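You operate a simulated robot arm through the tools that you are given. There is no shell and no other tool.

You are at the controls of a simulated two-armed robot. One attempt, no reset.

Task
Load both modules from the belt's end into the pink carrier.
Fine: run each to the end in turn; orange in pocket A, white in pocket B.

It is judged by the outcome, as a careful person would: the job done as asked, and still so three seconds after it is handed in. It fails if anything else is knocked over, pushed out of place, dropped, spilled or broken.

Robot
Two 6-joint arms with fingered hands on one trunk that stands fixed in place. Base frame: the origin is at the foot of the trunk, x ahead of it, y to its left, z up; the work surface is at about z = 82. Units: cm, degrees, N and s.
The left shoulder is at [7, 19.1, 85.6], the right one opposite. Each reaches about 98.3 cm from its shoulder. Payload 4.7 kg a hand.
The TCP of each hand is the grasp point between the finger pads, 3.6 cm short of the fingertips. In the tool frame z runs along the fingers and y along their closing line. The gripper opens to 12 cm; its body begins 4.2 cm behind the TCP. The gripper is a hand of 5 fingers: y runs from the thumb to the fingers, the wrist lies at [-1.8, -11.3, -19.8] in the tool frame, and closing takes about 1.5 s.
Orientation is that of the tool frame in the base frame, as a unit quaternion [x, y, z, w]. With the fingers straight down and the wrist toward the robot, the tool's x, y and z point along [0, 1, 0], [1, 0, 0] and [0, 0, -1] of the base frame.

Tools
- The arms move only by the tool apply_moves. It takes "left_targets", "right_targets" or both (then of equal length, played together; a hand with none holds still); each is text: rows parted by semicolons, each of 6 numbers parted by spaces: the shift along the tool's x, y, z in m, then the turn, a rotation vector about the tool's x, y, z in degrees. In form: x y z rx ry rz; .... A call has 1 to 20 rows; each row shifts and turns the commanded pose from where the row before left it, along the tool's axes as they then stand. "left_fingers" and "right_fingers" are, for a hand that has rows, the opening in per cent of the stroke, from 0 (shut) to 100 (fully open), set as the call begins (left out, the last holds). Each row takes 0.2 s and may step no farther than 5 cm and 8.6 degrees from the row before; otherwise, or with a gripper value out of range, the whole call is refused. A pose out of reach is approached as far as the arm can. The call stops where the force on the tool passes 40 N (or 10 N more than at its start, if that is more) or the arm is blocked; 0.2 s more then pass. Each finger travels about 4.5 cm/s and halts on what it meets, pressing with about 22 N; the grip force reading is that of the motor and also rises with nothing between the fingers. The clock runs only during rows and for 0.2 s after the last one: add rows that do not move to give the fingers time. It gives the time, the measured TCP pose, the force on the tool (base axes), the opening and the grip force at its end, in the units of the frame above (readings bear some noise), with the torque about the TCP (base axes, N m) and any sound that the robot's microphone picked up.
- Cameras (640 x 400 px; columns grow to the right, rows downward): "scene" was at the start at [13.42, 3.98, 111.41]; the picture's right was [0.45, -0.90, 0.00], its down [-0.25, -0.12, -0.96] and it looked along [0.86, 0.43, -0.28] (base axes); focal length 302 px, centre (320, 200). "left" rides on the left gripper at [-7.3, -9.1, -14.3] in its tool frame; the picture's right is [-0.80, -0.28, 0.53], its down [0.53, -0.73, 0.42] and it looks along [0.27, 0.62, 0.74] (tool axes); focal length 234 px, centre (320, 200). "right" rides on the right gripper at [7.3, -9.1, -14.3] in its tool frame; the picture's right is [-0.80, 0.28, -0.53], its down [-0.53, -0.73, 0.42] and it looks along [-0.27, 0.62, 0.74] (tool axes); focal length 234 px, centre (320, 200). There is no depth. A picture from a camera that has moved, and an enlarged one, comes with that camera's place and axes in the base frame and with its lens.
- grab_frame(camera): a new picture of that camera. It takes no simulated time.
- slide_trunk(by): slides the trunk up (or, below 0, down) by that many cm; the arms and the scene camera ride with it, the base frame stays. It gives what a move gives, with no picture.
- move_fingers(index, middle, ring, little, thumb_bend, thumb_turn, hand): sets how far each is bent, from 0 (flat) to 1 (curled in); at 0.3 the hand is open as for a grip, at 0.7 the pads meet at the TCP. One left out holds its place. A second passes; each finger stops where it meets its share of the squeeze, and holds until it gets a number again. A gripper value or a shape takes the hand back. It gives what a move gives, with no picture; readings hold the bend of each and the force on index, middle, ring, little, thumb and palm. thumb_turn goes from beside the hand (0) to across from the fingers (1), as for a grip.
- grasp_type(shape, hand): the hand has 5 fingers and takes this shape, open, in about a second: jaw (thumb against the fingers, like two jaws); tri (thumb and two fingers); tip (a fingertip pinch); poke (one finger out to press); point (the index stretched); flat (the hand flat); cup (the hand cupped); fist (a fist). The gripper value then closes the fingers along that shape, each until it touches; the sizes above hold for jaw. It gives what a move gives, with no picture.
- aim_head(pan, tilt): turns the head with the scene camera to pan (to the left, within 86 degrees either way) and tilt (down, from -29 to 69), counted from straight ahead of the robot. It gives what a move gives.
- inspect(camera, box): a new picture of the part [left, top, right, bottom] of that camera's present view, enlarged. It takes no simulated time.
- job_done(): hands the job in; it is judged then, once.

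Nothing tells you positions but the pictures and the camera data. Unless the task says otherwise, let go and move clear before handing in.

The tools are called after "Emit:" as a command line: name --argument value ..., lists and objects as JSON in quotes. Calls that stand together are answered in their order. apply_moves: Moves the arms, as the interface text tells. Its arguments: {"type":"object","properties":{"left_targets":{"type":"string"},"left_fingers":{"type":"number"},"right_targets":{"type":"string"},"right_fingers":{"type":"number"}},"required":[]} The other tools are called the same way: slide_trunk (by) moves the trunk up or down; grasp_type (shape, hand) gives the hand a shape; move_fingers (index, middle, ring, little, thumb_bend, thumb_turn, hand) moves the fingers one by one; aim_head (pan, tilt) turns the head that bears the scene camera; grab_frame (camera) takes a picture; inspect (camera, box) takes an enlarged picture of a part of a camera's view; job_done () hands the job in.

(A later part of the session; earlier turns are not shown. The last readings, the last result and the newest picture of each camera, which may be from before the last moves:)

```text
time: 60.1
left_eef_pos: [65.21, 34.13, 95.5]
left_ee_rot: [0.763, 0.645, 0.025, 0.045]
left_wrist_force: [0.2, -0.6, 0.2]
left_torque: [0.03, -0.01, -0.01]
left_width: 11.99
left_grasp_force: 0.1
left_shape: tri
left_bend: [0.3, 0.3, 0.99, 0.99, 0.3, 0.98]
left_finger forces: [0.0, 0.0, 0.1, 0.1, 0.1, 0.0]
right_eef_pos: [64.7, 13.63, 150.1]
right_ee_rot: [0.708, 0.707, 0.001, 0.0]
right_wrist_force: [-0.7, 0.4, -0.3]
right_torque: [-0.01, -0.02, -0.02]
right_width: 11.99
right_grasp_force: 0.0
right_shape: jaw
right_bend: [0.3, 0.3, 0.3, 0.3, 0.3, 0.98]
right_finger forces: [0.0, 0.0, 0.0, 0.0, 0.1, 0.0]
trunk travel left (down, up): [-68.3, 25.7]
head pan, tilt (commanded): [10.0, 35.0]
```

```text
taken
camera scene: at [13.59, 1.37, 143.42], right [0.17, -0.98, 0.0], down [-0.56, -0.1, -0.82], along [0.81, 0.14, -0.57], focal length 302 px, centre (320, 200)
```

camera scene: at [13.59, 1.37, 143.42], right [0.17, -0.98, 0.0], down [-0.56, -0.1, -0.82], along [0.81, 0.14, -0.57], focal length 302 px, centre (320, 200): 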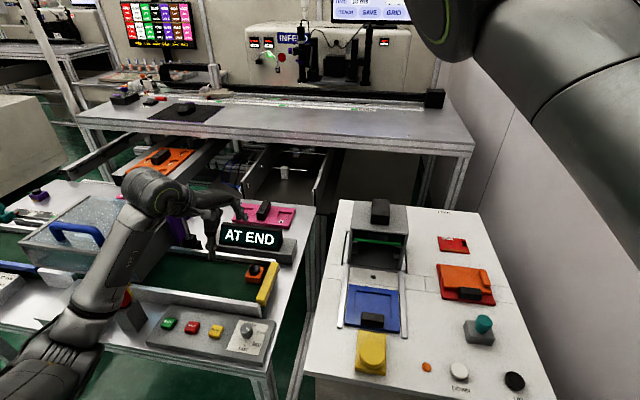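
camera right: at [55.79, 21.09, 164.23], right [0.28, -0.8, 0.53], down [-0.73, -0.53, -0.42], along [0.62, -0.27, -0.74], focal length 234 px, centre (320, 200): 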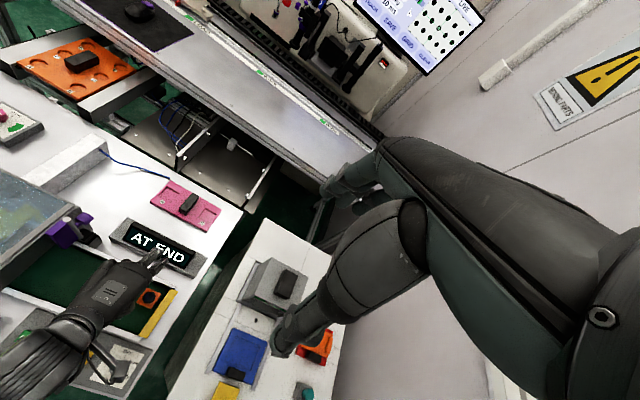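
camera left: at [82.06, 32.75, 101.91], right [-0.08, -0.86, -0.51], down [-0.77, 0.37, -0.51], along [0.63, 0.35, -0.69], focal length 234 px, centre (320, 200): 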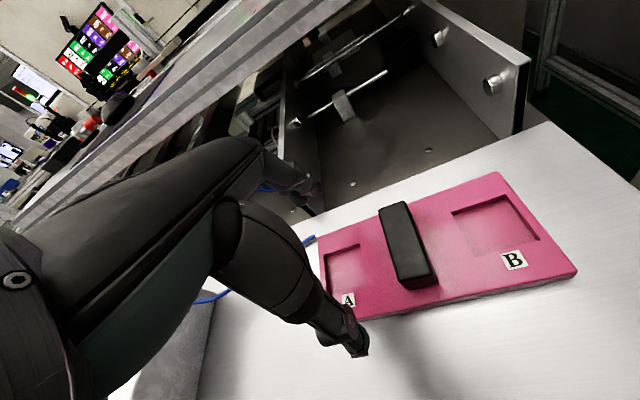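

Emit:
apply_moves --left_targets "-0.025 -0.0043 0 0 0 0; -0.025 -0.0043 0 0 0 0; -0.025 -0.0043 0 0 0 0"

Emit:
grab_frame --camera "scene"

Emit:
grab_frame --camera "left"

```text
time: 60.9
left_eef_pos: [62.62, 26.84, 95.31]
left_ee_rot: [0.763, 0.645, 0.026, 0.043]
left_wrist_force: [-0.8, -0.2, 0.4]
left_torque: [0.03, -0.01, 0.03]
left_width: 12.02
left_grasp_force: 0.1
left_shape: tri
left_bend: [0.3, 0.3, 0.99, 0.99, 0.3, 0.98]
left_finger forces: [0.0, 0.1, 0.0, 0.0, 0.0, 0.0]
right_eef_pos: [64.94, 13.62, 149.91]
right_ee_rot: [0.707, 0.707, 0.0, -0.001]
right_wrist_force: [0.1, -0.9, 0.2]
right_torque: [0.03, 0.01, 0.0]
right_width: 11.98
right_grasp_force: 0.0
right_shape: jaw
right_bend: [0.3, 0.3, 0.3, 0.3, 0.3, 0.98]
right_finger forces: [0.0, 0.0, 0.0, 0.1, 0.0, 0.1]
trunk travel left (down, up): [-68.3, 25.7]
head pan, tilt (commanded): [10.0, 35.0]
```

```text
taken
camera scene: at [13.79, 1.23, 143.4], right [0.17, -0.98, 0.0], down [-0.57, -0.1, -0.82], along [0.81, 0.14, -0.57], focal length 302 px, centre (320, 200)
```

scene: 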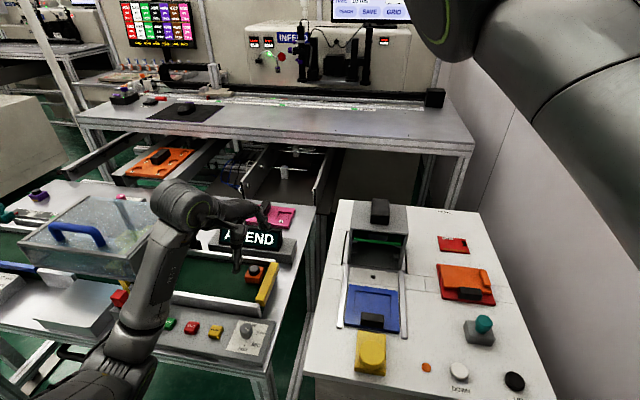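

```text
taken
camera left: at [51.06, 21.74, 108.83], right [-0.36, -0.76, -0.54], down [-0.59, 0.63, -0.5], along [0.72, 0.14, -0.68], focal length 234 px, centre (320, 200)
```

left: 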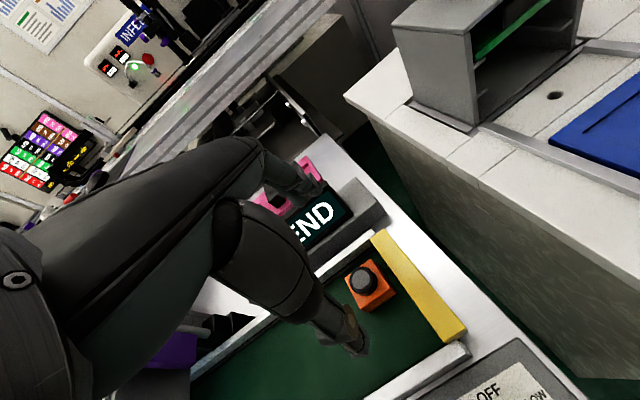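

Emit:
apply_moves --left_targets "0 0 0.025 0 0 0; 0 0 0.02 0 0 0; 0 0 0 0 0 -4; 0 0 0 0 0 -4; 0 0 0 0 0 -4"

```text
time: 62.1
left_eef_pos: [63.16, 29.22, 91.69]
left_ee_rot: [0.692, 0.72, 0.017, 0.049]
left_wrist_force: [0.3, 0.8, 0.8]
left_torque: [-0.01, 0.03, 0.02]
left_width: 12.0
left_grasp_force: 0.1
left_shape: tri
left_bend: [0.3, 0.3, 0.99, 0.99, 0.3, 0.98]
left_finger forces: [0.1, 0.0, 0.1, 0.0, 0.0, 0.0]
left hand out of reach, approached as far as the arm can: row 4, 5
right_eef_pos: [64.87, 14.03, 150.02]
right_ee_rot: [0.707, 0.708, -0.001, 0.0]
right_wrist_force: [-0.1, 0.0, -1.1]
right_torque: [-0.02, -0.01, 0.0]
right_width: 12.01
right_grasp_force: 0.1
right_shape: jaw
right_bend: [0.3, 0.3, 0.3, 0.3, 0.3, 0.98]
right_finger forces: [0.1, 0.0, 0.1, 0.0, 0.1, 0.0]
trunk travel left (down, up): [-68.3, 25.7]
head pan, tilt (commanded): [10.0, 35.0]
```

Reach limits: pick needs yaw ≥ about +5°, place needs ≤ about −7°. I also need to check elbow clearance to the panel in this posture.

Emit:
aim_head --pan 35 --tilt 50

Emit:
grab_frame --camera "scene"

```text
time: 63.0
left_eef_pos: [63.11, 28.92, 91.72]
left_ee_rot: [0.694, 0.718, 0.016, 0.049]
left_wrist_force: [0.2, 0.1, 0.2]
left_torque: [-0.02, -0.03, -0.02]
left_width: 12.0
left_grasp_force: 0.1
left_shape: tri
left_bend: [0.3, 0.3, 0.99, 0.99, 0.3, 0.98]
left_finger forces: [0.0, 0.0, 0.1, 0.0, 0.0, 0.0]
right_eef_pos: [64.95, 13.74, 150.05]
right_ee_rot: [0.707, 0.707, 0.0, 0.0]
right_wrist_force: [0.4, 0.6, -0.4]
right_torque: [0.02, 0.01, 0.0]
right_width: 11.97
right_grasp_force: 0.0
right_shape: jaw
right_bend: [0.3, 0.3, 0.3, 0.3, 0.3, 0.98]
right_finger forces: [0.0, 0.1, 0.0, 0.0, 0.1, 0.1]
trunk travel left (down, up): [-68.3, 25.7]
head pan, tilt (commanded): [35.0, 50.0]
```

```text
taken
camera scene: at [11.39, 4.22, 141.23], right [0.57, -0.82, 0.0], down [-0.63, -0.44, -0.64], along [0.53, 0.37, -0.77], focal length 302 px, centre (320, 200)
```

scene: 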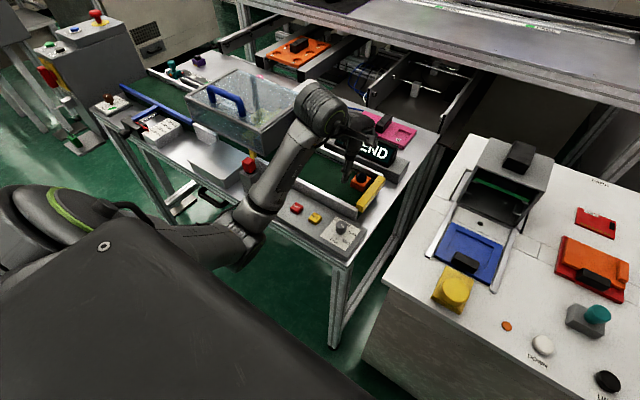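

The elbow hangs safely in front of the table. I'll check the place end at a slightly lower trunk (+25) to see whether yaws nearer 0 become available there.

Emit:
apply_moves --left_targets "0 0 -0.04 0 0 0; 0 0 -0.04 0 0 0; 0 0 -0.02 0 0 0; 0.0198 0.04 0 0 0 -2; 0.0184 0.0407 0 0 0 -2; 0.017 0.0413 0 0 0 -2; 0.0155 0.0419 0 0 0 -2; 0.014 0.0424 0 0 0 -2; 0.0126 0.0429 0 0 0 -2; 0.0111 0.0433 0 0 0 0"

Emit:
slide_trunk --by -10

Emit:
grab_frame --camera "scene"

```text
time: 65.2
left_eef_pos: [90.06, 44.43, 103.63]
left_ee_rot: [0.612, 0.789, 0.016, 0.048]
left_wrist_force: [0.4, 0.1, -1.2]
left_torque: [0.0, 0.0, 0.02]
left_width: 11.98
left_grasp_force: 0.1
left_shape: tri
left_bend: [0.3, 0.3, 0.99, 0.99, 0.3, 0.98]
left_finger forces: [0.0, 0.0, 0.0, 0.0, 0.0, 0.0]
right_eef_pos: [65.11, 13.71, 149.95]
right_ee_rot: [0.707, 0.707, 0.0, -0.001]
right_wrist_force: [0.6, -0.2, -1.2]
right_torque: [0.02, -0.01, 0.0]
right_width: 11.99
right_grasp_force: 0.0
right_shape: jaw
right_bend: [0.3, 0.3, 0.3, 0.3, 0.3, 0.98]
right_finger forces: [0.0, 0.0, 0.1, 0.1, 0.0, 0.0]
trunk travel left (down, up): [-68.3, 25.7]
head pan, tilt (commanded): [35.0, 50.0]
```

```text
time: 66.5
left_eef_pos: [89.95, 44.52, 93.6]
left_ee_rot: [0.612, 0.789, 0.015, 0.049]
left_wrist_force: [-0.4, 0.2, 0.5]
left_torque: [0.01, -0.03, 0.01]
left_width: 11.99
left_grasp_force: 0.1
left_shape: tri
left_bend: [0.3, 0.3, 0.99, 0.99, 0.3, 0.98]
left_finger forces: [0.0, 0.0, 0.1, 0.1, 0.1, 0.0]
right_eef_pos: [64.91, 13.79, 140.04]
right_ee_rot: [0.707, 0.707, 0.0, -0.001]
right_wrist_force: [-0.6, 0.3, 0.0]
right_torque: [0.02, -0.02, -0.01]
right_width: 12.01
right_grasp_force: 0.1
right_shape: jaw
right_bend: [0.3, 0.3, 0.3, 0.3, 0.3, 0.98]
right_finger forces: [0.0, 0.0, 0.0, 0.0, 0.1, 0.1]
trunk travel left (down, up): [-58.3, 35.7]
head pan, tilt (commanded): [35.0, 50.0]
```

```text
taken
camera scene: at [11.35, 4.22, 131.23], right [0.57, -0.82, 0.0], down [-0.63, -0.44, -0.64], along [0.53, 0.37, -0.77], focal length 302 px, centre (320, 200)
```

scene: 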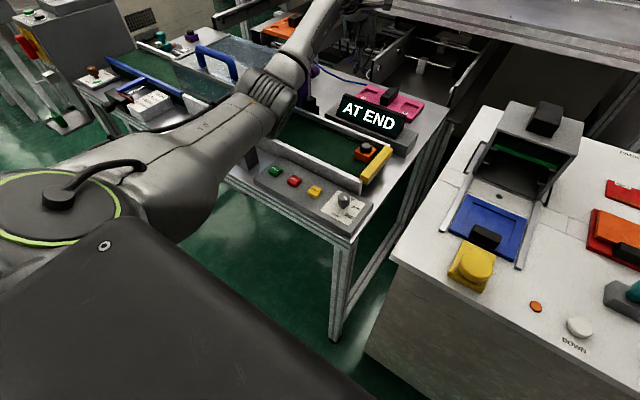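

Emit:
apply_moves --left_targets "-0.015 0.003 0.02 0 0 0; -0.015 0.003 0.02 0 0 0; 0 0 0 0 0 4; 0 0 0 0 0 3; 0 0 0 0 0 3; 0 0 0 0 0 3"

```text
time: 67.9
left_eef_pos: [89.9, 40.27, 89.94]
left_ee_rot: [0.671, 0.74, 0.022, 0.051]
left_wrist_force: [-0.9, 0.1, 0.0]
left_torque: [-0.03, -0.05, -0.04]
left_width: 12.01
left_grasp_force: 0.1
left_shape: tri
left_bend: [0.3, 0.3, 0.99, 0.99, 0.3, 0.98]
left_finger forces: [0.0, 0.0, 0.0, 0.1, 0.0, 0.0]
left hand out of reach, approached as far as the arm can: row 4, 5, 6
right_eef_pos: [64.78, 13.81, 140.13]
right_ee_rot: [0.707, 0.707, 0.0, 0.0]
right_wrist_force: [0.0, -0.5, -0.8]
right_torque: [0.0, -0.02, -0.01]
right_width: 11.96
right_grasp_force: 0.0
right_shape: jaw
right_bend: [0.3, 0.3, 0.3, 0.3, 0.3, 0.98]
right_finger forces: [0.1, 0.0, 0.0, 0.0, 0.0, 0.0]
trunk travel left (down, up): [-58.3, 35.7]
head pan, tilt (commanded): [35.0, 50.0]
```

Pocket A needs yaw ≤ −8°, while the pick needs ≥ +5°. Since the cap is round, I can pre-rotate the module about 15° on the belt by its cap, so it ends up square at the pocket. First I'll check the fingertip geometry at a partial closure.

Emit:
apply_moves --left_targets "0 0 -0.03 0 0 -4; 0 0 0 0 0 0; 0 0 0 0 0 0; 0 0 0 0 0 0; 0 0 0 0 0 0; 0 0 0 0 0 0; 0 0 0 0 0 0; 0 0 0 0 0 0" --left_fingers 38

Emit:
aim_head --pan 22 --tilt 25

Emit:
grab_frame --camera "scene"

Emit:
grab_frame --camera "left"

```text
time: 69.7
left_eef_pos: [89.73, 40.42, 92.91]
left_ee_rot: [0.649, 0.759, 0.019, 0.048]
left_wrist_force: [0.7, 0.1, 0.2]
left_torque: [-0.01, 0.0, -0.02]
left_width: 4.61
left_grasp_force: 0.1
left_shape: tri
left_bend: [0.74, 0.5, 0.99, 0.99, 0.73, 1.0]
left_finger forces: [0.1, 0.0, 0.1, 0.0, 0.0, 0.0]
right_eef_pos: [64.81, 13.87, 140.03]
right_ee_rot: [0.707, 0.707, 0.0, -0.001]
right_wrist_force: [1.0, 0.3, 0.0]
right_torque: [-0.02, 0.02, 0.0]
right_width: 11.97
right_grasp_force: 0.1
right_shape: jaw
right_bend: [0.3, 0.3, 0.3, 0.3, 0.3, 0.98]
right_finger forces: [0.1, 0.1, 0.0, 0.1, 0.0, 0.0]
trunk travel left (down, up): [-58.3, 35.7]
head pan, tilt (commanded): [35.0, 50.0]
```

```text
time: 70.6
left_eef_pos: [89.65, 40.4, 92.96]
left_ee_rot: [0.649, 0.759, 0.018, 0.048]
left_wrist_force: [0.5, 0.2, -0.3]
left_torque: [0.04, 0.01, -0.03]
left_width: 4.61
left_grasp_force: 0.1
left_shape: tri
left_bend: [0.74, 0.5, 0.99, 0.99, 0.73, 1.0]
left_finger forces: [0.1, 0.1, 0.1, 0.1, 0.0, 0.1]
right_eef_pos: [65.02, 13.79, 140.03]
right_ee_rot: [0.707, 0.707, 0.0, 0.0]
right_wrist_force: [0.7, -0.1, 0.6]
right_torque: [0.01, 0.01, -0.01]
right_width: 11.99
right_grasp_force: 0.0
right_shape: jaw
right_bend: [0.3, 0.3, 0.3, 0.3, 0.3, 0.98]
right_finger forces: [0.1, 0.0, 0.0, 0.0, 0.0, 0.0]
trunk travel left (down, up): [-58.3, 35.7]
head pan, tilt (commanded): [22.0, 25.0]
```

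```text
taken
camera scene: at [13.63, 3.27, 134.96], right [0.37, -0.93, 0.0], down [-0.39, -0.16, -0.91], along [0.84, 0.34, -0.42], focal length 302 px, centre (320, 200)
```

scene: 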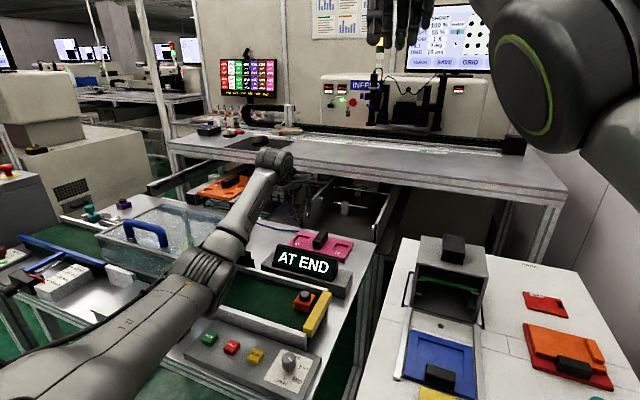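

```text
taken
camera left: at [80.29, 32.29, 106.76], right [-0.1, -0.86, -0.51], down [-0.76, 0.4, -0.52], along [0.64, 0.33, -0.69], focal length 234 px, centre (320, 200)
```

left: 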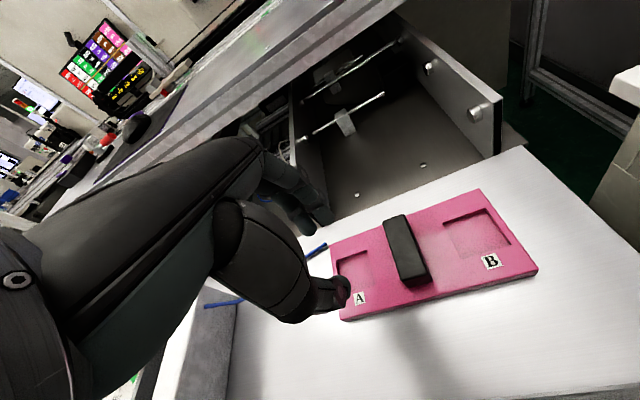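

Emit:
inspect --camera "left" --box '[230, 120, 390, 340]'

Emit:
inspect --camera "scene" --box '[240, 140, 380, 260]'

Emit:
inspect --camera "right" --box '[100, 140, 280, 280]'

```text
1.82 times, centred on (310, 230) of left
camera zoom: at [80.29, 32.29, 106.76], right [-0.1, -0.86, -0.51], down [-0.76, 0.4, -0.52], along [0.64, 0.33, -0.69], focal length 426 px, centre (338, 146)
```

zoom: 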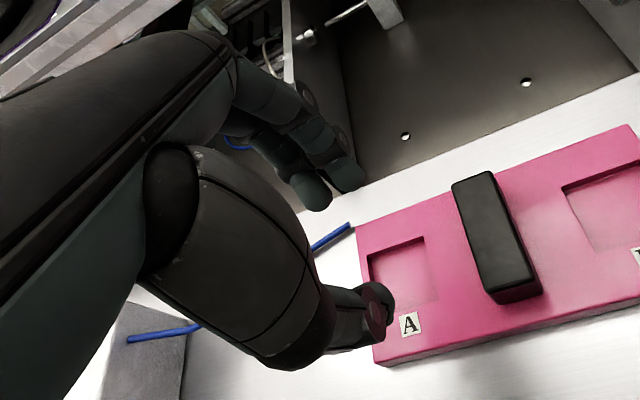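

```text
3.33 times, centred on (310, 200) of scene
camera zoom: at [13.63, 3.27, 134.96], right [0.37, -0.93, 0.0], down [-0.39, -0.16, -0.91], along [0.84, 0.34, -0.42], focal length 1006 px, centre (353, 200)
```

zoom: 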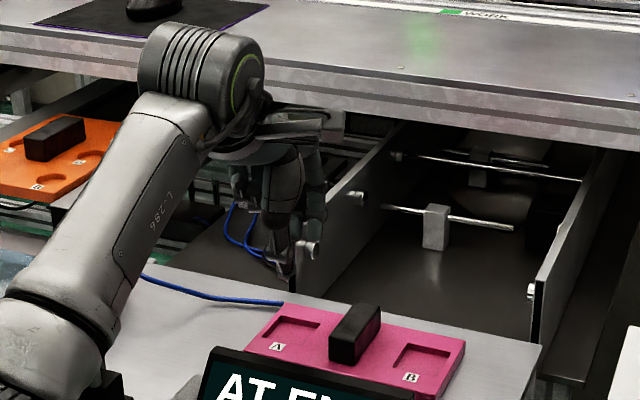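

```text
2.86 times, centred on (190, 210) of right
camera zoom: at [55.78, 21.08, 154.23], right [0.28, -0.8, 0.53], down [-0.73, -0.53, -0.42], along [0.62, -0.27, -0.74], focal length 669 px, centre (691, 171)
```

zoom: 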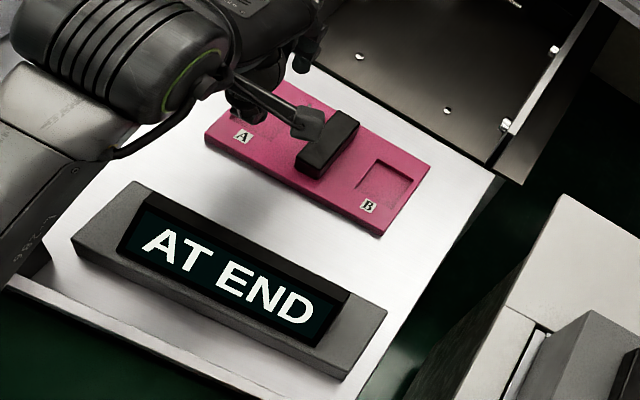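

I'll set the trunk to +30 for both ends, open the fingers to about 7 cm, and go to the pick hover with yaw +10°.

Emit:
slide_trunk --by 5

Emit:
apply_moves --left_targets "-0.005 -0.0425 0 0 0 4; -0.008 -0.042 0 0 0 4; -0.011 -0.0412 0 0 0 4; -0.014 -0.0403 0 0 0 4; -0.0168 -0.0394 0 0 0 3; -0.0196 -0.0381 0 0 0 0; -0.025 -0.0043 0 0 0 0; -0.025 -0.0043 0 0 0 0; -0.02 -0.004 0 0 0 0" --left_fingers 60

Emit:
grab_frame --camera "left"

Emit:
grab_frame --camera "scene"

```text
time: 71.5
left_eef_pos: [89.71, 40.42, 97.88]
left_ee_rot: [0.65, 0.758, 0.019, 0.049]
left_wrist_force: [0.0, 0.1, -0.1]
left_torque: [-0.01, -0.03, -0.01]
left_width: 4.59
left_grasp_force: 0.0
left_shape: tri
left_bend: [0.74, 0.5, 0.99, 0.99, 0.73, 1.0]
left_finger forces: [0.1, 0.1, 0.0, 0.2, 0.0, 0.0]
right_eef_pos: [64.89, 13.9, 144.97]
right_ee_rot: [0.707, 0.707, -0.001, -0.002]
right_wrist_force: [0.8, -0.2, -0.2]
right_torque: [0.04, 0.01, 0.01]
right_width: 11.99
right_grasp_force: 0.0
right_shape: jaw
right_bend: [0.3, 0.3, 0.3, 0.3, 0.3, 0.98]
right_finger forces: [0.0, 0.1, 0.1, 0.0, 0.0, 0.0]
trunk travel left (down, up): [-63.3, 30.7]
head pan, tilt (commanded): [22.0, 25.0]
```

```text
time: 73.5
left_eef_pos: [62.51, 26.96, 95.96]
left_ee_rot: [0.766, 0.641, 0.026, 0.045]
left_wrist_force: [-0.1, 0.5, -0.1]
left_torque: [0.0, 0.03, -0.03]
left_width: 7.16
left_grasp_force: 0.1
left_shape: tri
left_bend: [0.74, 0.41, 0.99, 0.99, 0.66, 1.0]
left_finger forces: [0.0, 0.0, 0.1, 0.0, 0.0, 0.1]
right_eef_pos: [64.8, 13.85, 145.09]
right_ee_rot: [0.707, 0.707, 0.0, -0.001]
right_wrist_force: [0.0, 0.0, 0.0]
right_torque: [-0.01, 0.03, -0.02]
right_width: 11.99
right_grasp_force: 0.2
right_shape: jaw
right_bend: [0.3, 0.3, 0.3, 0.3, 0.3, 0.98]
right_finger forces: [0.1, 0.1, 0.1, 0.0, 0.0, 0.0]
trunk travel left (down, up): [-63.3, 30.7]
head pan, tilt (commanded): [22.0, 25.0]
```

```text
taken
camera left: at [50.77, 21.83, 109.4], right [-0.36, -0.76, -0.54], down [-0.58, 0.64, -0.51], along [0.73, 0.13, -0.67], focal length 234 px, centre (320, 200)
```

left: 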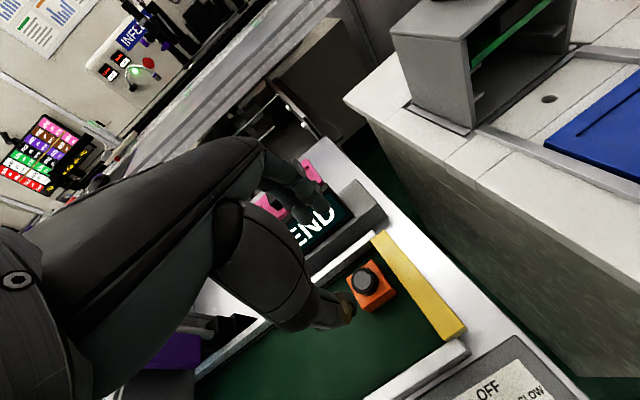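

```text
taken
camera scene: at [13.61, 3.2, 139.98], right [0.37, -0.93, 0.0], down [-0.39, -0.16, -0.91], along [0.84, 0.34, -0.42], focal length 302 px, centre (320, 200)
```

scene: 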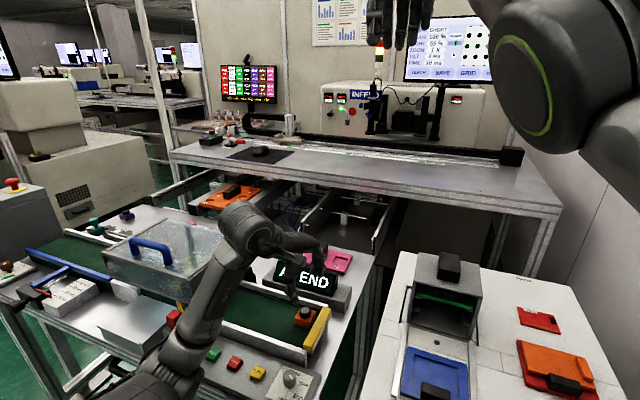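

The index finger reads 0.74 while the middle opened to 0.41. I'll look closely at the fingers.

Emit:
inspect --camera "left" --box '[230, 130, 430, 350]'

Emit:
inspect --camera "scene" --box '[250, 220, 350, 340]'

Emit:
grab_frame --camera "right"

```text
1.82 times, centred on (330, 240) of left
camera zoom: at [50.77, 21.83, 109.4], right [-0.36, -0.76, -0.54], down [-0.58, 0.64, -0.51], along [0.73, 0.13, -0.67], focal length 426 px, centre (302, 127)
```

zoom: 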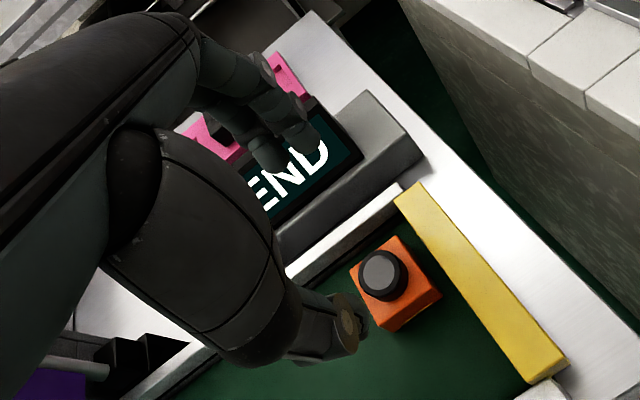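

```text
3.33 times, centred on (300, 280) of scene
camera zoom: at [13.61, 3.2, 139.98], right [0.37, -0.93, 0.0], down [-0.39, -0.16, -0.91], along [0.84, 0.34, -0.42], focal length 1006 px, centre (387, -67)
```

zoom: 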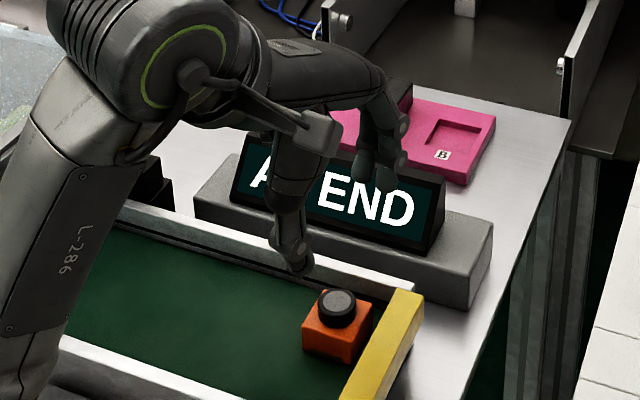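

```text
taken
camera right: at [55.75, 21.01, 159.26], right [0.28, -0.8, 0.52], down [-0.73, -0.53, -0.42], along [0.62, -0.27, -0.74], focal length 234 px, centre (320, 200)
```

right: 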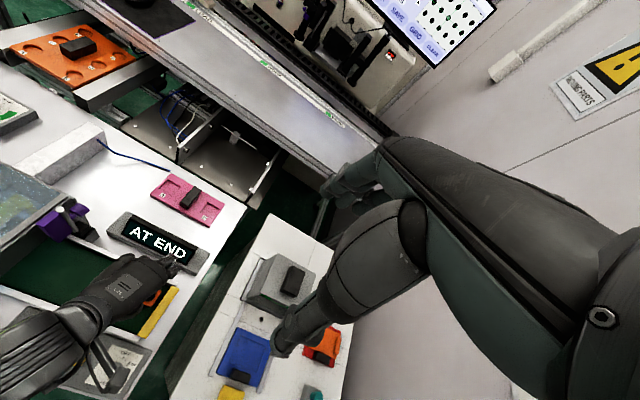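

The fingers are actually symmetric (the index reading is just off). The cap is at about (62.65, 27.05, top 85.2). I'll descend with the cap centered between thumb and two fingers, in two stages.

Emit:
apply_moves --left_targets "-0.0049 -0.0102 0.02 0 0 0; 0 0 0.02 0 0 0; 0 0 0.015 0 0 0; 0 0 0 0 0 0"

Emit:
inspect --camera "left" --box '[230, 130, 430, 350]'

Emit:
inspect --camera "scene" --box '[250, 240, 350, 360]'

```text
time: 74.5
left_eef_pos: [62.22, 26.14, 90.11]
left_ee_rot: [0.766, 0.641, 0.027, 0.045]
left_wrist_force: [0.1, -0.3, 0.2]
left_torque: [0.02, -0.02, 0.0]
left_width: 7.17
left_grasp_force: 0.1
left_shape: tri
left_bend: [0.74, 0.41, 0.99, 0.99, 0.66, 1.0]
left_finger forces: [0.1, 0.1, 0.1, 0.0, 0.0, 0.0]
right_eef_pos: [64.89, 13.77, 145.0]
right_ee_rot: [0.707, 0.707, 0.0, -0.001]
right_wrist_force: [0.2, 0.1, 0.1]
right_torque: [0.01, 0.01, 0.0]
right_width: 12.01
right_grasp_force: 0.1
right_shape: jaw
right_bend: [0.3, 0.3, 0.3, 0.3, 0.3, 0.98]
right_finger forces: [0.0, 0.0, 0.1, 0.0, 0.0, 0.1]
trunk travel left (down, up): [-63.3, 30.7]
head pan, tilt (commanded): [22.0, 25.0]
```

```text
1.82 times, centred on (330, 240) of left
camera zoom: at [50.39, 21.15, 103.69], right [-0.36, -0.76, -0.54], down [-0.58, 0.64, -0.51], along [0.73, 0.13, -0.67], focal length 426 px, centre (302, 127)
```

zoom: 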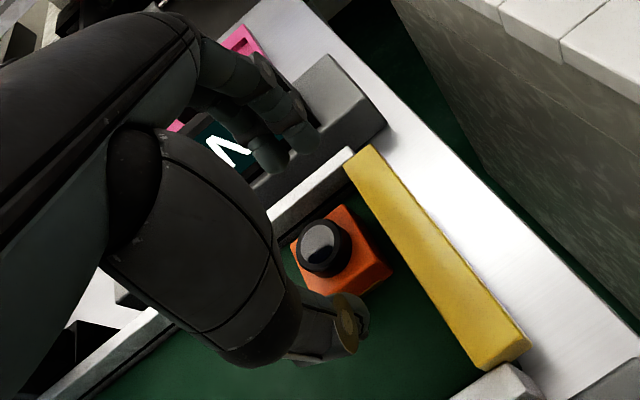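

```text
3.33 times, centred on (300, 300) of scene
camera zoom: at [13.61, 3.25, 139.98], right [0.37, -0.93, 0.0], down [-0.39, -0.16, -0.91], along [0.84, 0.34, -0.42], focal length 1006 px, centre (387, -133)
```

zoom: 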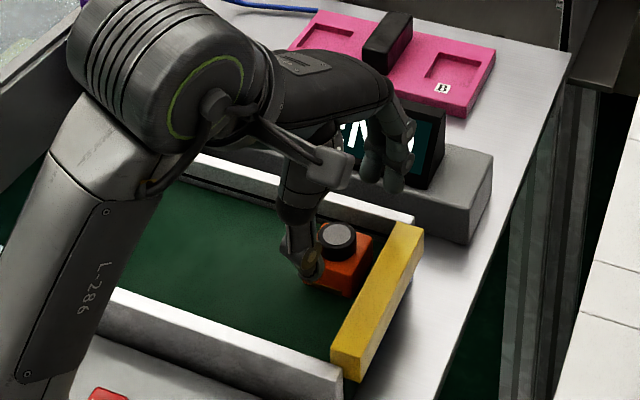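

Emit:
apply_moves --left_targets "0.0023 0 0.01 0 0 0; 0 0 0.011 0 0 0; 0 0 0 0 0 0"

Emit:
inspect --camera "left" --box '[230, 130, 430, 350]'

Emit:
inspect --camera "scene" --box '[260, 260, 350, 360]'

```text
time: 75.3
left_eef_pos: [62.38, 26.22, 88.05]
left_ee_rot: [0.766, 0.641, 0.026, 0.046]
left_wrist_force: [-0.1, -0.6, 0.5]
left_torque: [0.0, -0.01, -0.01]
left_width: 7.15
left_grasp_force: 0.2
left_shape: tri
left_bend: [0.74, 0.41, 0.99, 0.99, 0.66, 1.0]
left_finger forces: [0.1, 0.0, 0.0, 0.1, 0.0, 0.1]
right_eef_pos: [64.71, 13.69, 145.09]
right_ee_rot: [0.708, 0.707, 0.0, 0.0]
right_wrist_force: [-0.2, 1.3, -0.7]
right_torque: [-0.03, -0.01, -0.02]
right_width: 11.98
right_grasp_force: 0.0
right_shape: jaw
right_bend: [0.3, 0.3, 0.3, 0.3, 0.3, 0.98]
right_finger forces: [0.1, 0.0, 0.0, 0.0, 0.0, 0.0]
trunk travel left (down, up): [-63.3, 30.7]
head pan, tilt (commanded): [22.0, 25.0]
```

```text
1.82 times, centred on (330, 240) of left
camera zoom: at [50.6, 21.24, 101.65], right [-0.36, -0.76, -0.54], down [-0.58, 0.64, -0.51], along [0.73, 0.13, -0.67], focal length 426 px, centre (302, 127)
```

zoom: 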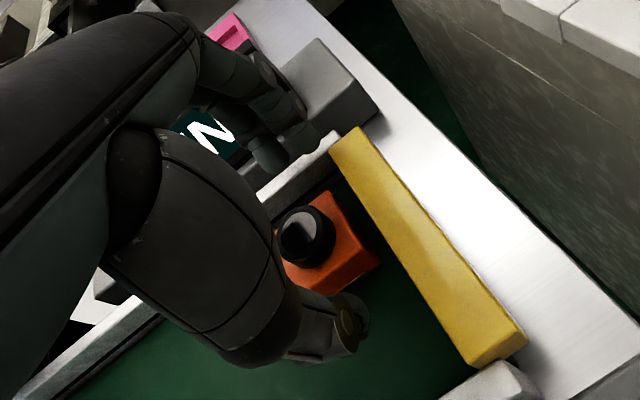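

```text
4.00 times, centred on (305, 310) of scene
camera zoom: at [13.62, 3.27, 139.97], right [0.37, -0.93, 0.0], down [-0.39, -0.16, -0.91], along [0.84, 0.34, -0.42], focal length 1207 px, centre (380, -240)
```

zoom: 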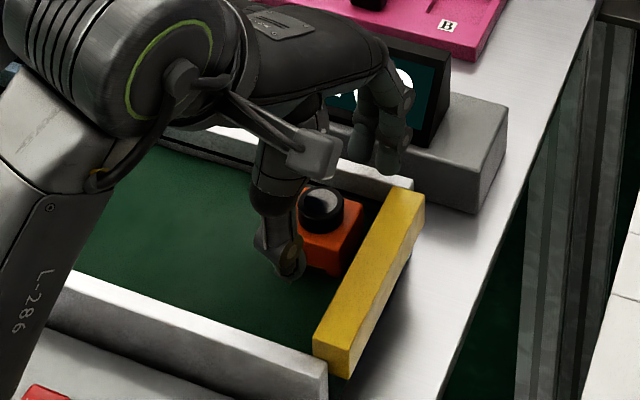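

The thumb and fingertips straddle the cap just above the box top. Closing gently now.

Emit:
apply_moves --left_targets "0 0 0 0 0 0; 0 0 0 0 0 0; 0 0 0 0 0 0; 0 0 0 0 0 0; 0 0 0 0 0 0; 0 0 0 0 0 0" --left_fingers 20

Emit:
inspect --camera "left" --box '[230, 130, 430, 350]'

Emit:
inspect --camera "scene" --box '[260, 260, 350, 360]'

```text
time: 76.7
left_eef_pos: [62.32, 26.3, 88.21]
left_ee_rot: [0.765, 0.641, 0.026, 0.045]
left_wrist_force: [-0.3, -0.2, 0.0]
left_torque: [-0.01, 0.02, 0.01]
left_width: 2.45
left_grasp_force: 0.1
left_shape: tri
left_bend: [0.73, 0.59, 0.99, 0.99, 0.74, 1.0]
left_finger forces: [0.0, 0.0, 0.0, 0.0, 0.6, 0.0]
right_eef_pos: [64.81, 13.7, 145.0]
right_ee_rot: [0.707, 0.707, 0.0, 0.0]
right_wrist_force: [0.6, 0.1, 0.3]
right_torque: [-0.01, 0.01, -0.02]
right_width: 12.0
right_grasp_force: 0.2
right_shape: jaw
right_bend: [0.3, 0.3, 0.3, 0.3, 0.3, 0.98]
right_finger forces: [0.1, 0.1, 0.1, 0.0, 0.0, 0.1]
trunk travel left (down, up): [-63.3, 30.7]
head pan, tilt (commanded): [22.0, 25.0]
```

```text
1.82 times, centred on (330, 240) of left
camera zoom: at [50.59, 21.24, 101.66], right [-0.36, -0.76, -0.54], down [-0.58, 0.64, -0.51], along [0.73, 0.13, -0.67], focal length 426 px, centre (302, 127)
```

zoom: 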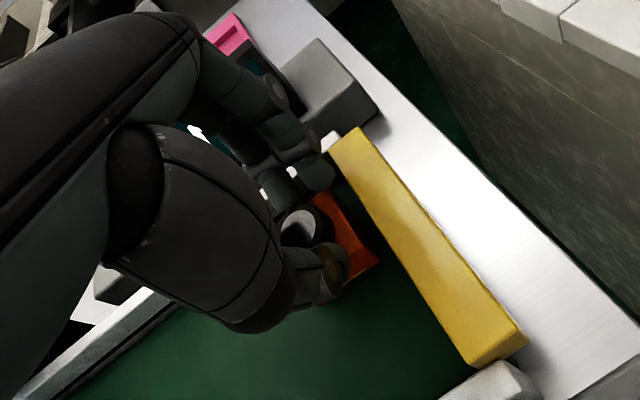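

```text
4.00 times, centred on (305, 310) of scene
camera zoom: at [13.62, 3.26, 139.97], right [0.37, -0.93, 0.0], down [-0.39, -0.16, -0.91], along [0.84, 0.34, -0.42], focal length 1207 px, centre (380, -240)
```

zoom: 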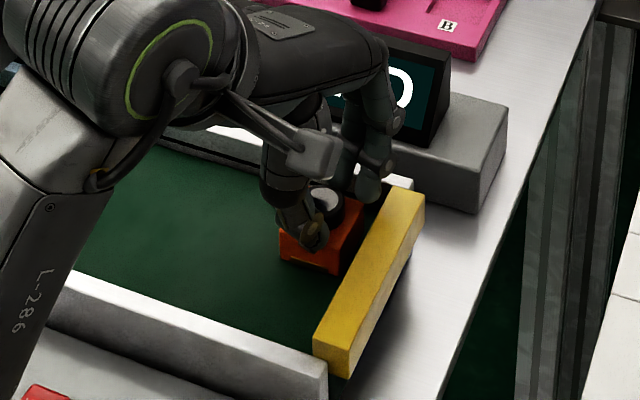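

Emit:
apply_moves --left_targets "0 0 0 0 0 0; 0 0 0 0 0 0; 0 0 0 0 0 0; 0 0 0 0 0 0" --left_fingers 8

Emit:
inspect --camera "left" --box '[230, 130, 430, 350]'

Emit:
inspect --camera "scene" --box '[260, 260, 350, 360]'

```text
time: 77.7
left_eef_pos: [62.3, 26.29, 88.06]
left_ee_rot: [0.766, 0.641, 0.027, 0.044]
left_wrist_force: [-0.8, -1.2, 1.9]
left_torque: [0.03, 0.12, 0.03]
left_width: 1.41
left_grasp_force: 21.9
left_shape: tri
left_bend: [0.7, 0.6, 1.0, 1.0, 0.74, 1.0]
left_finger forces: [6.5, 12.5, 0.0, 0.0, 17.5, 0.1]
right_eef_pos: [64.75, 13.74, 145.02]
right_ee_rot: [0.707, 0.707, 0.0, 0.0]
right_wrist_force: [0.6, -0.7, 0.4]
right_torque: [0.02, 0.01, 0.05]
right_width: 12.0
right_grasp_force: 0.1
right_shape: jaw
right_bend: [0.3, 0.3, 0.3, 0.3, 0.3, 0.98]
right_finger forces: [0.0, 0.1, 0.0, 0.1, 0.1, 0.0]
trunk travel left (down, up): [-63.3, 30.7]
head pan, tilt (commanded): [22.0, 25.0]
```

```text
1.82 times, centred on (330, 240) of left
camera zoom: at [50.58, 21.23, 101.67], right [-0.36, -0.76, -0.54], down [-0.58, 0.64, -0.51], along [0.73, 0.13, -0.67], focal length 426 px, centre (302, 127)
```

zoom: 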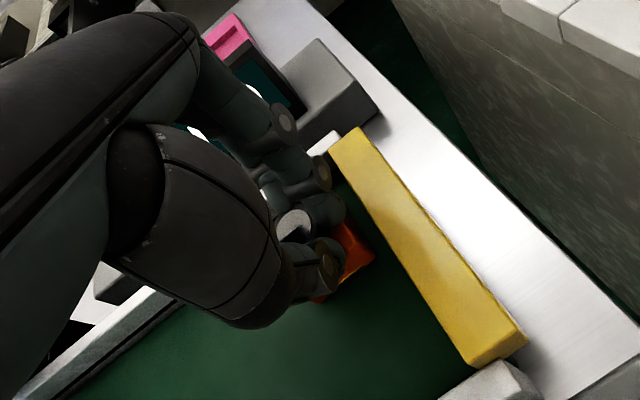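

```text
4.00 times, centred on (305, 310) of scene
camera zoom: at [13.6, 3.25, 139.98], right [0.37, -0.93, 0.0], down [-0.39, -0.16, -0.91], along [0.84, 0.34, -0.42], focal length 1207 px, centre (380, -240)
```

zoom: 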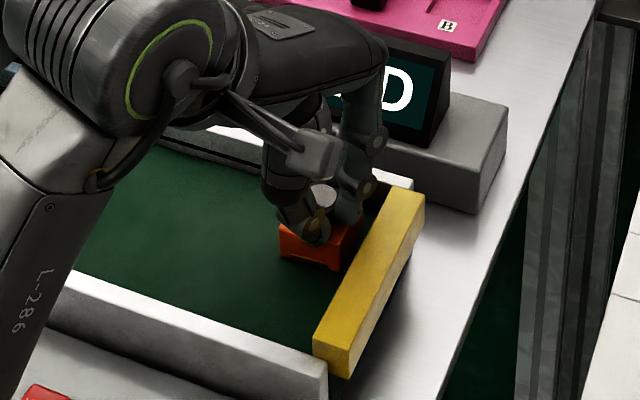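

Gripped: thumb 17.5 N against index 6.5 and middle 12.5 N on the cap. I'll lift slightly and shift 2 cm away from the stop, then check the hold.

Emit:
apply_moves --left_targets "0 0 -0.008 0 0 0; 0.01 0 -0.002 0 0 0; 0.01 0 0 0 0 0; 0 0 0 0 0 0"

Emit:
inspect --camera "left" --box '[230, 130, 430, 350]'

Emit:
inspect --camera "scene" --box '[260, 260, 350, 360]'

```text
time: 78.7
left_eef_pos: [62.64, 28.04, 89.09]
left_ee_rot: [0.766, 0.641, 0.026, 0.045]
left_wrist_force: [-0.1, -1.0, -0.4]
left_torque: [0.02, 0.02, 0.03]
left_width: 1.37
left_grasp_force: 21.9
left_shape: tri
left_bend: [0.7, 0.6, 1.0, 1.0, 0.76, 1.0]
left_finger forces: [5.2, 13.3, 0.0, 0.1, 15.7, 0.0]
right_eef_pos: [64.81, 13.75, 145.07]
right_ee_rot: [0.707, 0.707, 0.0, 0.001]
right_wrist_force: [0.4, 0.1, 0.6]
right_torque: [0.0, 0.01, -0.01]
right_width: 12.01
right_grasp_force: 0.1
right_shape: jaw
right_bend: [0.3, 0.3, 0.3, 0.3, 0.3, 0.98]
right_finger forces: [0.1, 0.0, 0.1, 0.0, 0.0, 0.1]
trunk travel left (down, up): [-63.3, 30.7]
head pan, tilt (commanded): [22.0, 25.0]
```

```text
1.82 times, centred on (330, 240) of left
camera zoom: at [50.86, 23.13, 102.54], right [-0.36, -0.76, -0.54], down [-0.58, 0.64, -0.51], along [0.73, 0.13, -0.67], focal length 426 px, centre (302, 127)
```

zoom: 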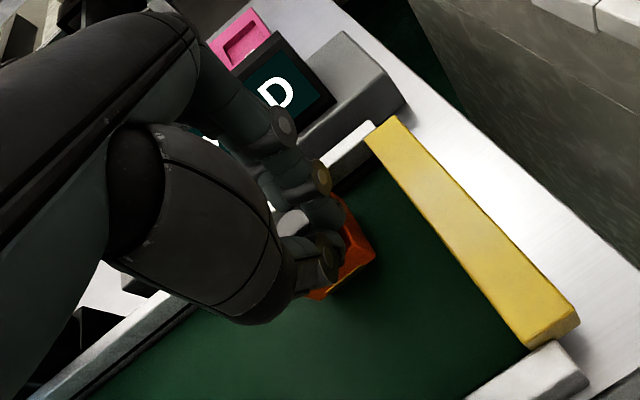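

```text
4.00 times, centred on (305, 310) of scene
camera zoom: at [13.63, 3.23, 139.97], right [0.37, -0.93, 0.0], down [-0.39, -0.16, -0.91], along [0.84, 0.34, -0.42], focal length 1207 px, centre (380, -240)
```

zoom: 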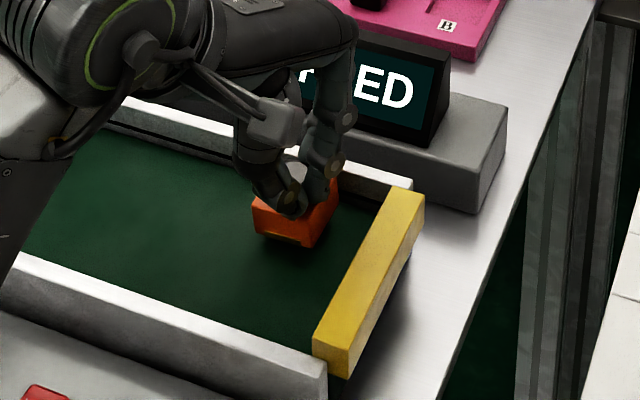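

Emit:
inspect --camera "scene" --box '[300, 290, 360, 330]'

Emit:
inspect --camera "left" --box '[300, 200, 400, 300]'

Emit:
inspect --camera "right" --box '[80, 240, 220, 360]'

Emit:
inspect --camera "scene" --box '[310, 285, 350, 315]'

```text
10.00 times, centred on (330, 310) of scene
camera zoom: at [13.63, 3.23, 139.97], right [0.37, -0.93, 0.0], down [-0.39, -0.16, -0.91], along [0.84, 0.34, -0.42], focal length 3016 px, centre (220, -900)
```

zoom: 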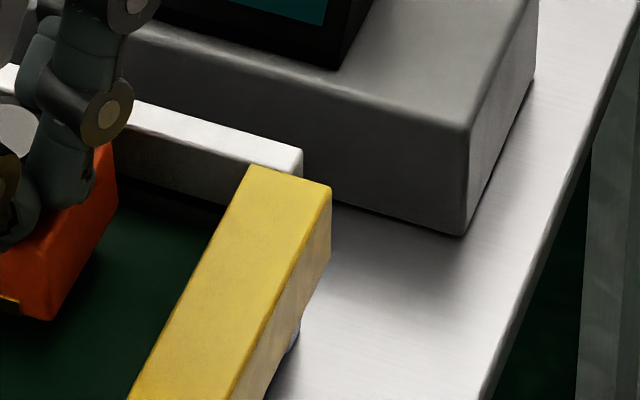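

```text
4.00 times, centred on (350, 250) of left
camera zoom: at [50.86, 23.13, 102.54], right [-0.36, -0.76, -0.54], down [-0.58, 0.64, -0.51], along [0.73, 0.13, -0.67], focal length 937 px, centre (200, 0)
```

zoom: 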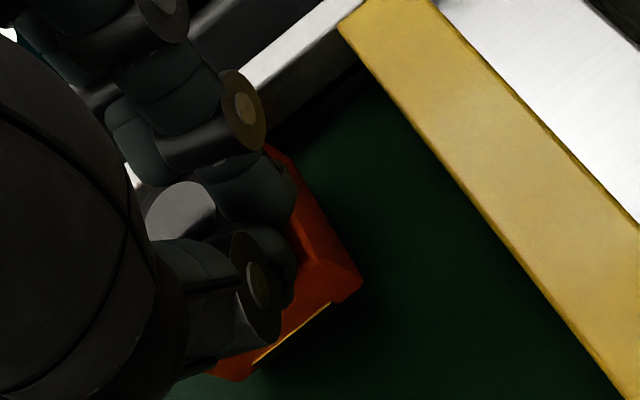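

```text
3.33 times, centred on (150, 300) of right
camera zoom: at [55.79, 21.04, 159.24], right [0.28, -0.8, 0.53], down [-0.73, -0.53, -0.42], along [0.62, -0.27, -0.74], focal length 781 px, centre (887, -133)
```

zoom: 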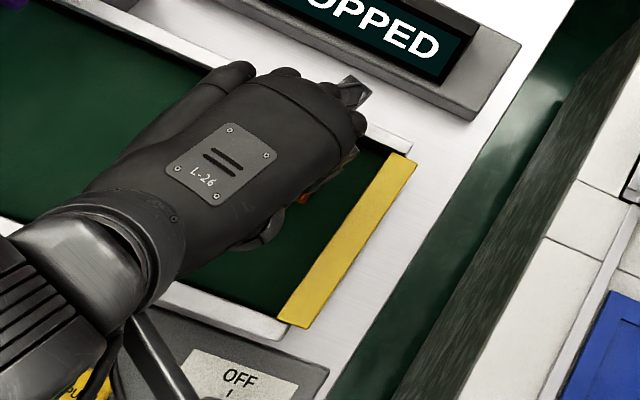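

```text
13.33 times, centred on (330, 300) of scene
camera zoom: at [13.63, 3.23, 139.97], right [0.37, -0.93, 0.0], down [-0.39, -0.16, -0.91], along [0.84, 0.34, -0.42], focal length 4022 px, centre (187, -1133)
```

zoom: 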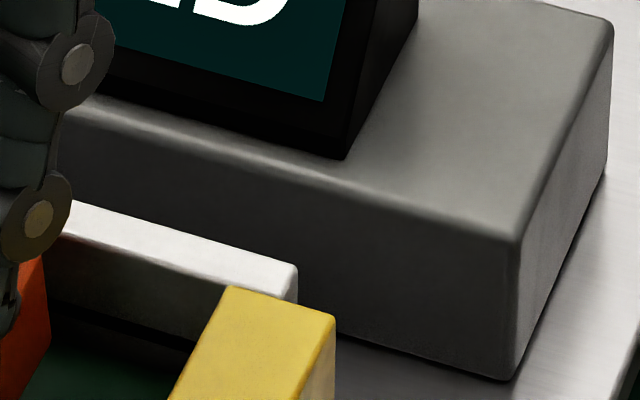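

Emit:
inspect --camera "scene" --box '[274, 297, 322, 327]'

```text
13.33 times, centred on (298, 312) of scene
camera zoom: at [13.63, 3.23, 139.97], right [0.37, -0.93, 0.0], down [-0.39, -0.16, -0.91], along [0.84, 0.34, -0.42], focal length 4022 px, centre (613, -1293)
```

zoom: 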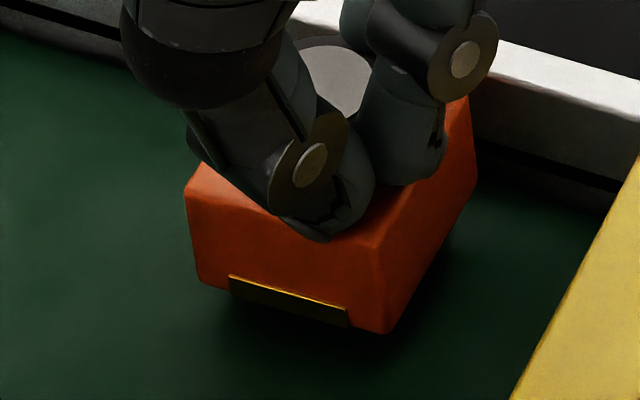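

The orange module hangs level in the grip, yawed about +3.5°. I'll pre-rotate it about 17° around the vertical axis here, set it back on the belt, and regrasp.

Emit:
apply_moves --left_targets "0 0 0 0.1 -0.58 5.64; 0 0 0 0.1 -0.58 5.64; 0 0 0 0.1 -0.58 5.64; 0 0 0 0 0 0"

Emit:
inspect --camera "scene" --box '[274, 297, 322, 327]'

```text
time: 79.7
left_eef_pos: [60.42, 28.4, 91.33]
left_ee_rot: [0.851, 0.523, 0.018, 0.049]
left_wrist_force: [0.6, -0.5, -0.7]
left_torque: [-0.01, 0.01, -0.03]
left_width: 1.33
left_grasp_force: 21.8
left_shape: tri
left_bend: [0.7, 0.6, 1.0, 1.0, 0.76, 1.0]
left_finger forces: [5.3, 13.2, 0.0, 0.1, 15.5, 0.1]
left hand out of reach, approached as far as the arm can: row 2, 3
right_eef_pos: [64.9, 13.82, 145.0]
right_ee_rot: [0.707, 0.707, -0.001, 0.0]
right_wrist_force: [0.5, 0.1, -1.0]
right_torque: [-0.01, 0.01, 0.01]
right_width: 11.99
right_grasp_force: 0.2
right_shape: jaw
right_bend: [0.3, 0.3, 0.3, 0.3, 0.3, 0.98]
right_finger forces: [0.1, 0.0, 0.0, 0.0, 0.0, 0.0]
trunk travel left (down, up): [-63.3, 30.7]
head pan, tilt (commanded): [22.0, 25.0]
```

```text
13.33 times, centred on (298, 312) of scene
camera zoom: at [13.69, 3.23, 139.96], right [0.37, -0.93, 0.0], down [-0.39, -0.16, -0.91], along [0.84, 0.34, -0.42], focal length 4022 px, centre (613, -1293)
```

zoom: 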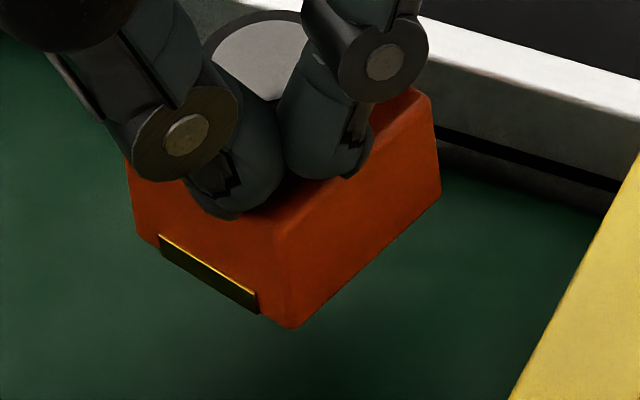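

The arm drifted up at yaw 27° (out of range), so I'll turn back to about 17°, set the module down a little upstream, and regrasp at a lower yaw.

Emit:
apply_moves --left_targets "0 0 0 -0.1 0.51 -4.98; 0 0 0 -0.1 0.51 -4.98; 0.0092 0.001 0.0105 0 0 0; 0.0092 0.001 0.0105 0 0 0; 0 0 0 0 0 0"

Emit:
inspect --camera "scene" --box '[274, 297, 322, 327]'

```text
time: 80.9
left_eef_pos: [61.47, 29.84, 89.21]
left_ee_rot: [0.804, 0.593, 0.024, 0.047]
left_wrist_force: [-0.6, -1.2, -1.1]
left_torque: [-0.01, 0.02, 0.02]
left_width: 1.34
left_grasp_force: 22.0
left_shape: tri
left_bend: [0.7, 0.6, 1.0, 1.0, 0.76, 1.0]
left_finger forces: [5.2, 13.1, 0.0, 0.1, 15.7, 0.0]
right_eef_pos: [64.86, 13.72, 145.08]
right_ee_rot: [0.707, 0.707, 0.0, -0.001]
right_wrist_force: [0.7, 1.0, -0.2]
right_torque: [0.01, 0.01, 0.02]
right_width: 11.99
right_grasp_force: 0.0
right_shape: jaw
right_bend: [0.3, 0.3, 0.3, 0.3, 0.3, 0.98]
right_finger forces: [0.0, 0.0, 0.0, 0.0, 0.0, 0.1]
trunk travel left (down, up): [-63.3, 30.7]
head pan, tilt (commanded): [22.0, 25.0]
```

```text
13.33 times, centred on (298, 312) of scene
camera zoom: at [13.62, 3.25, 139.97], right [0.37, -0.93, 0.0], down [-0.39, -0.16, -0.91], along [0.84, 0.34, -0.42], focal length 4022 px, centre (613, -1293)
```

zoom: 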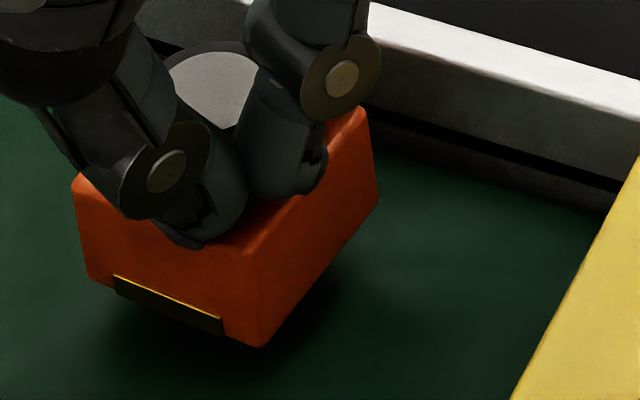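

Emit:
apply_moves --left_targets "0 0 0.006 0 0 0; 0 0 0.004 0 0 0; 0 0 0.002 0 0 0"

Emit:
inspect --camera "scene" --box '[274, 297, 322, 327]'

```text
time: 81.7
left_eef_pos: [61.53, 29.97, 88.2]
left_ee_rot: [0.804, 0.592, 0.023, 0.047]
left_wrist_force: [0.5, -2.8, 6.2]
left_torque: [-0.08, 0.03, -0.01]
left_width: 1.38
left_grasp_force: 21.7
left_shape: tri
left_bend: [0.7, 0.6, 1.0, 1.0, 0.76, 1.0]
left_finger forces: [7.4, 14.2, 0.0, 0.0, 22.1, 0.0]
right_eef_pos: [64.74, 13.65, 145.09]
right_ee_rot: [0.707, 0.708, 0.0, 0.0]
right_wrist_force: [-0.6, -0.1, -0.3]
right_torque: [0.01, -0.01, -0.01]
right_width: 11.99
right_grasp_force: 0.0
right_shape: jaw
right_bend: [0.3, 0.3, 0.3, 0.3, 0.3, 0.98]
right_finger forces: [0.0, 0.0, 0.0, 0.0, 0.1, 0.0]
trunk travel left (down, up): [-63.3, 30.7]
head pan, tilt (commanded): [22.0, 25.0]
```

```text
13.33 times, centred on (298, 312) of scene
camera zoom: at [13.57, 3.18, 139.99], right [0.37, -0.93, 0.0], down [-0.39, -0.16, -0.91], along [0.84, 0.34, -0.42], focal length 4022 px, centre (613, -1293)
```

zoom: 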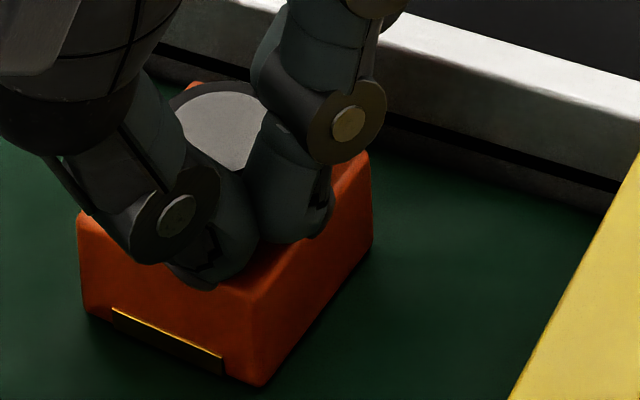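

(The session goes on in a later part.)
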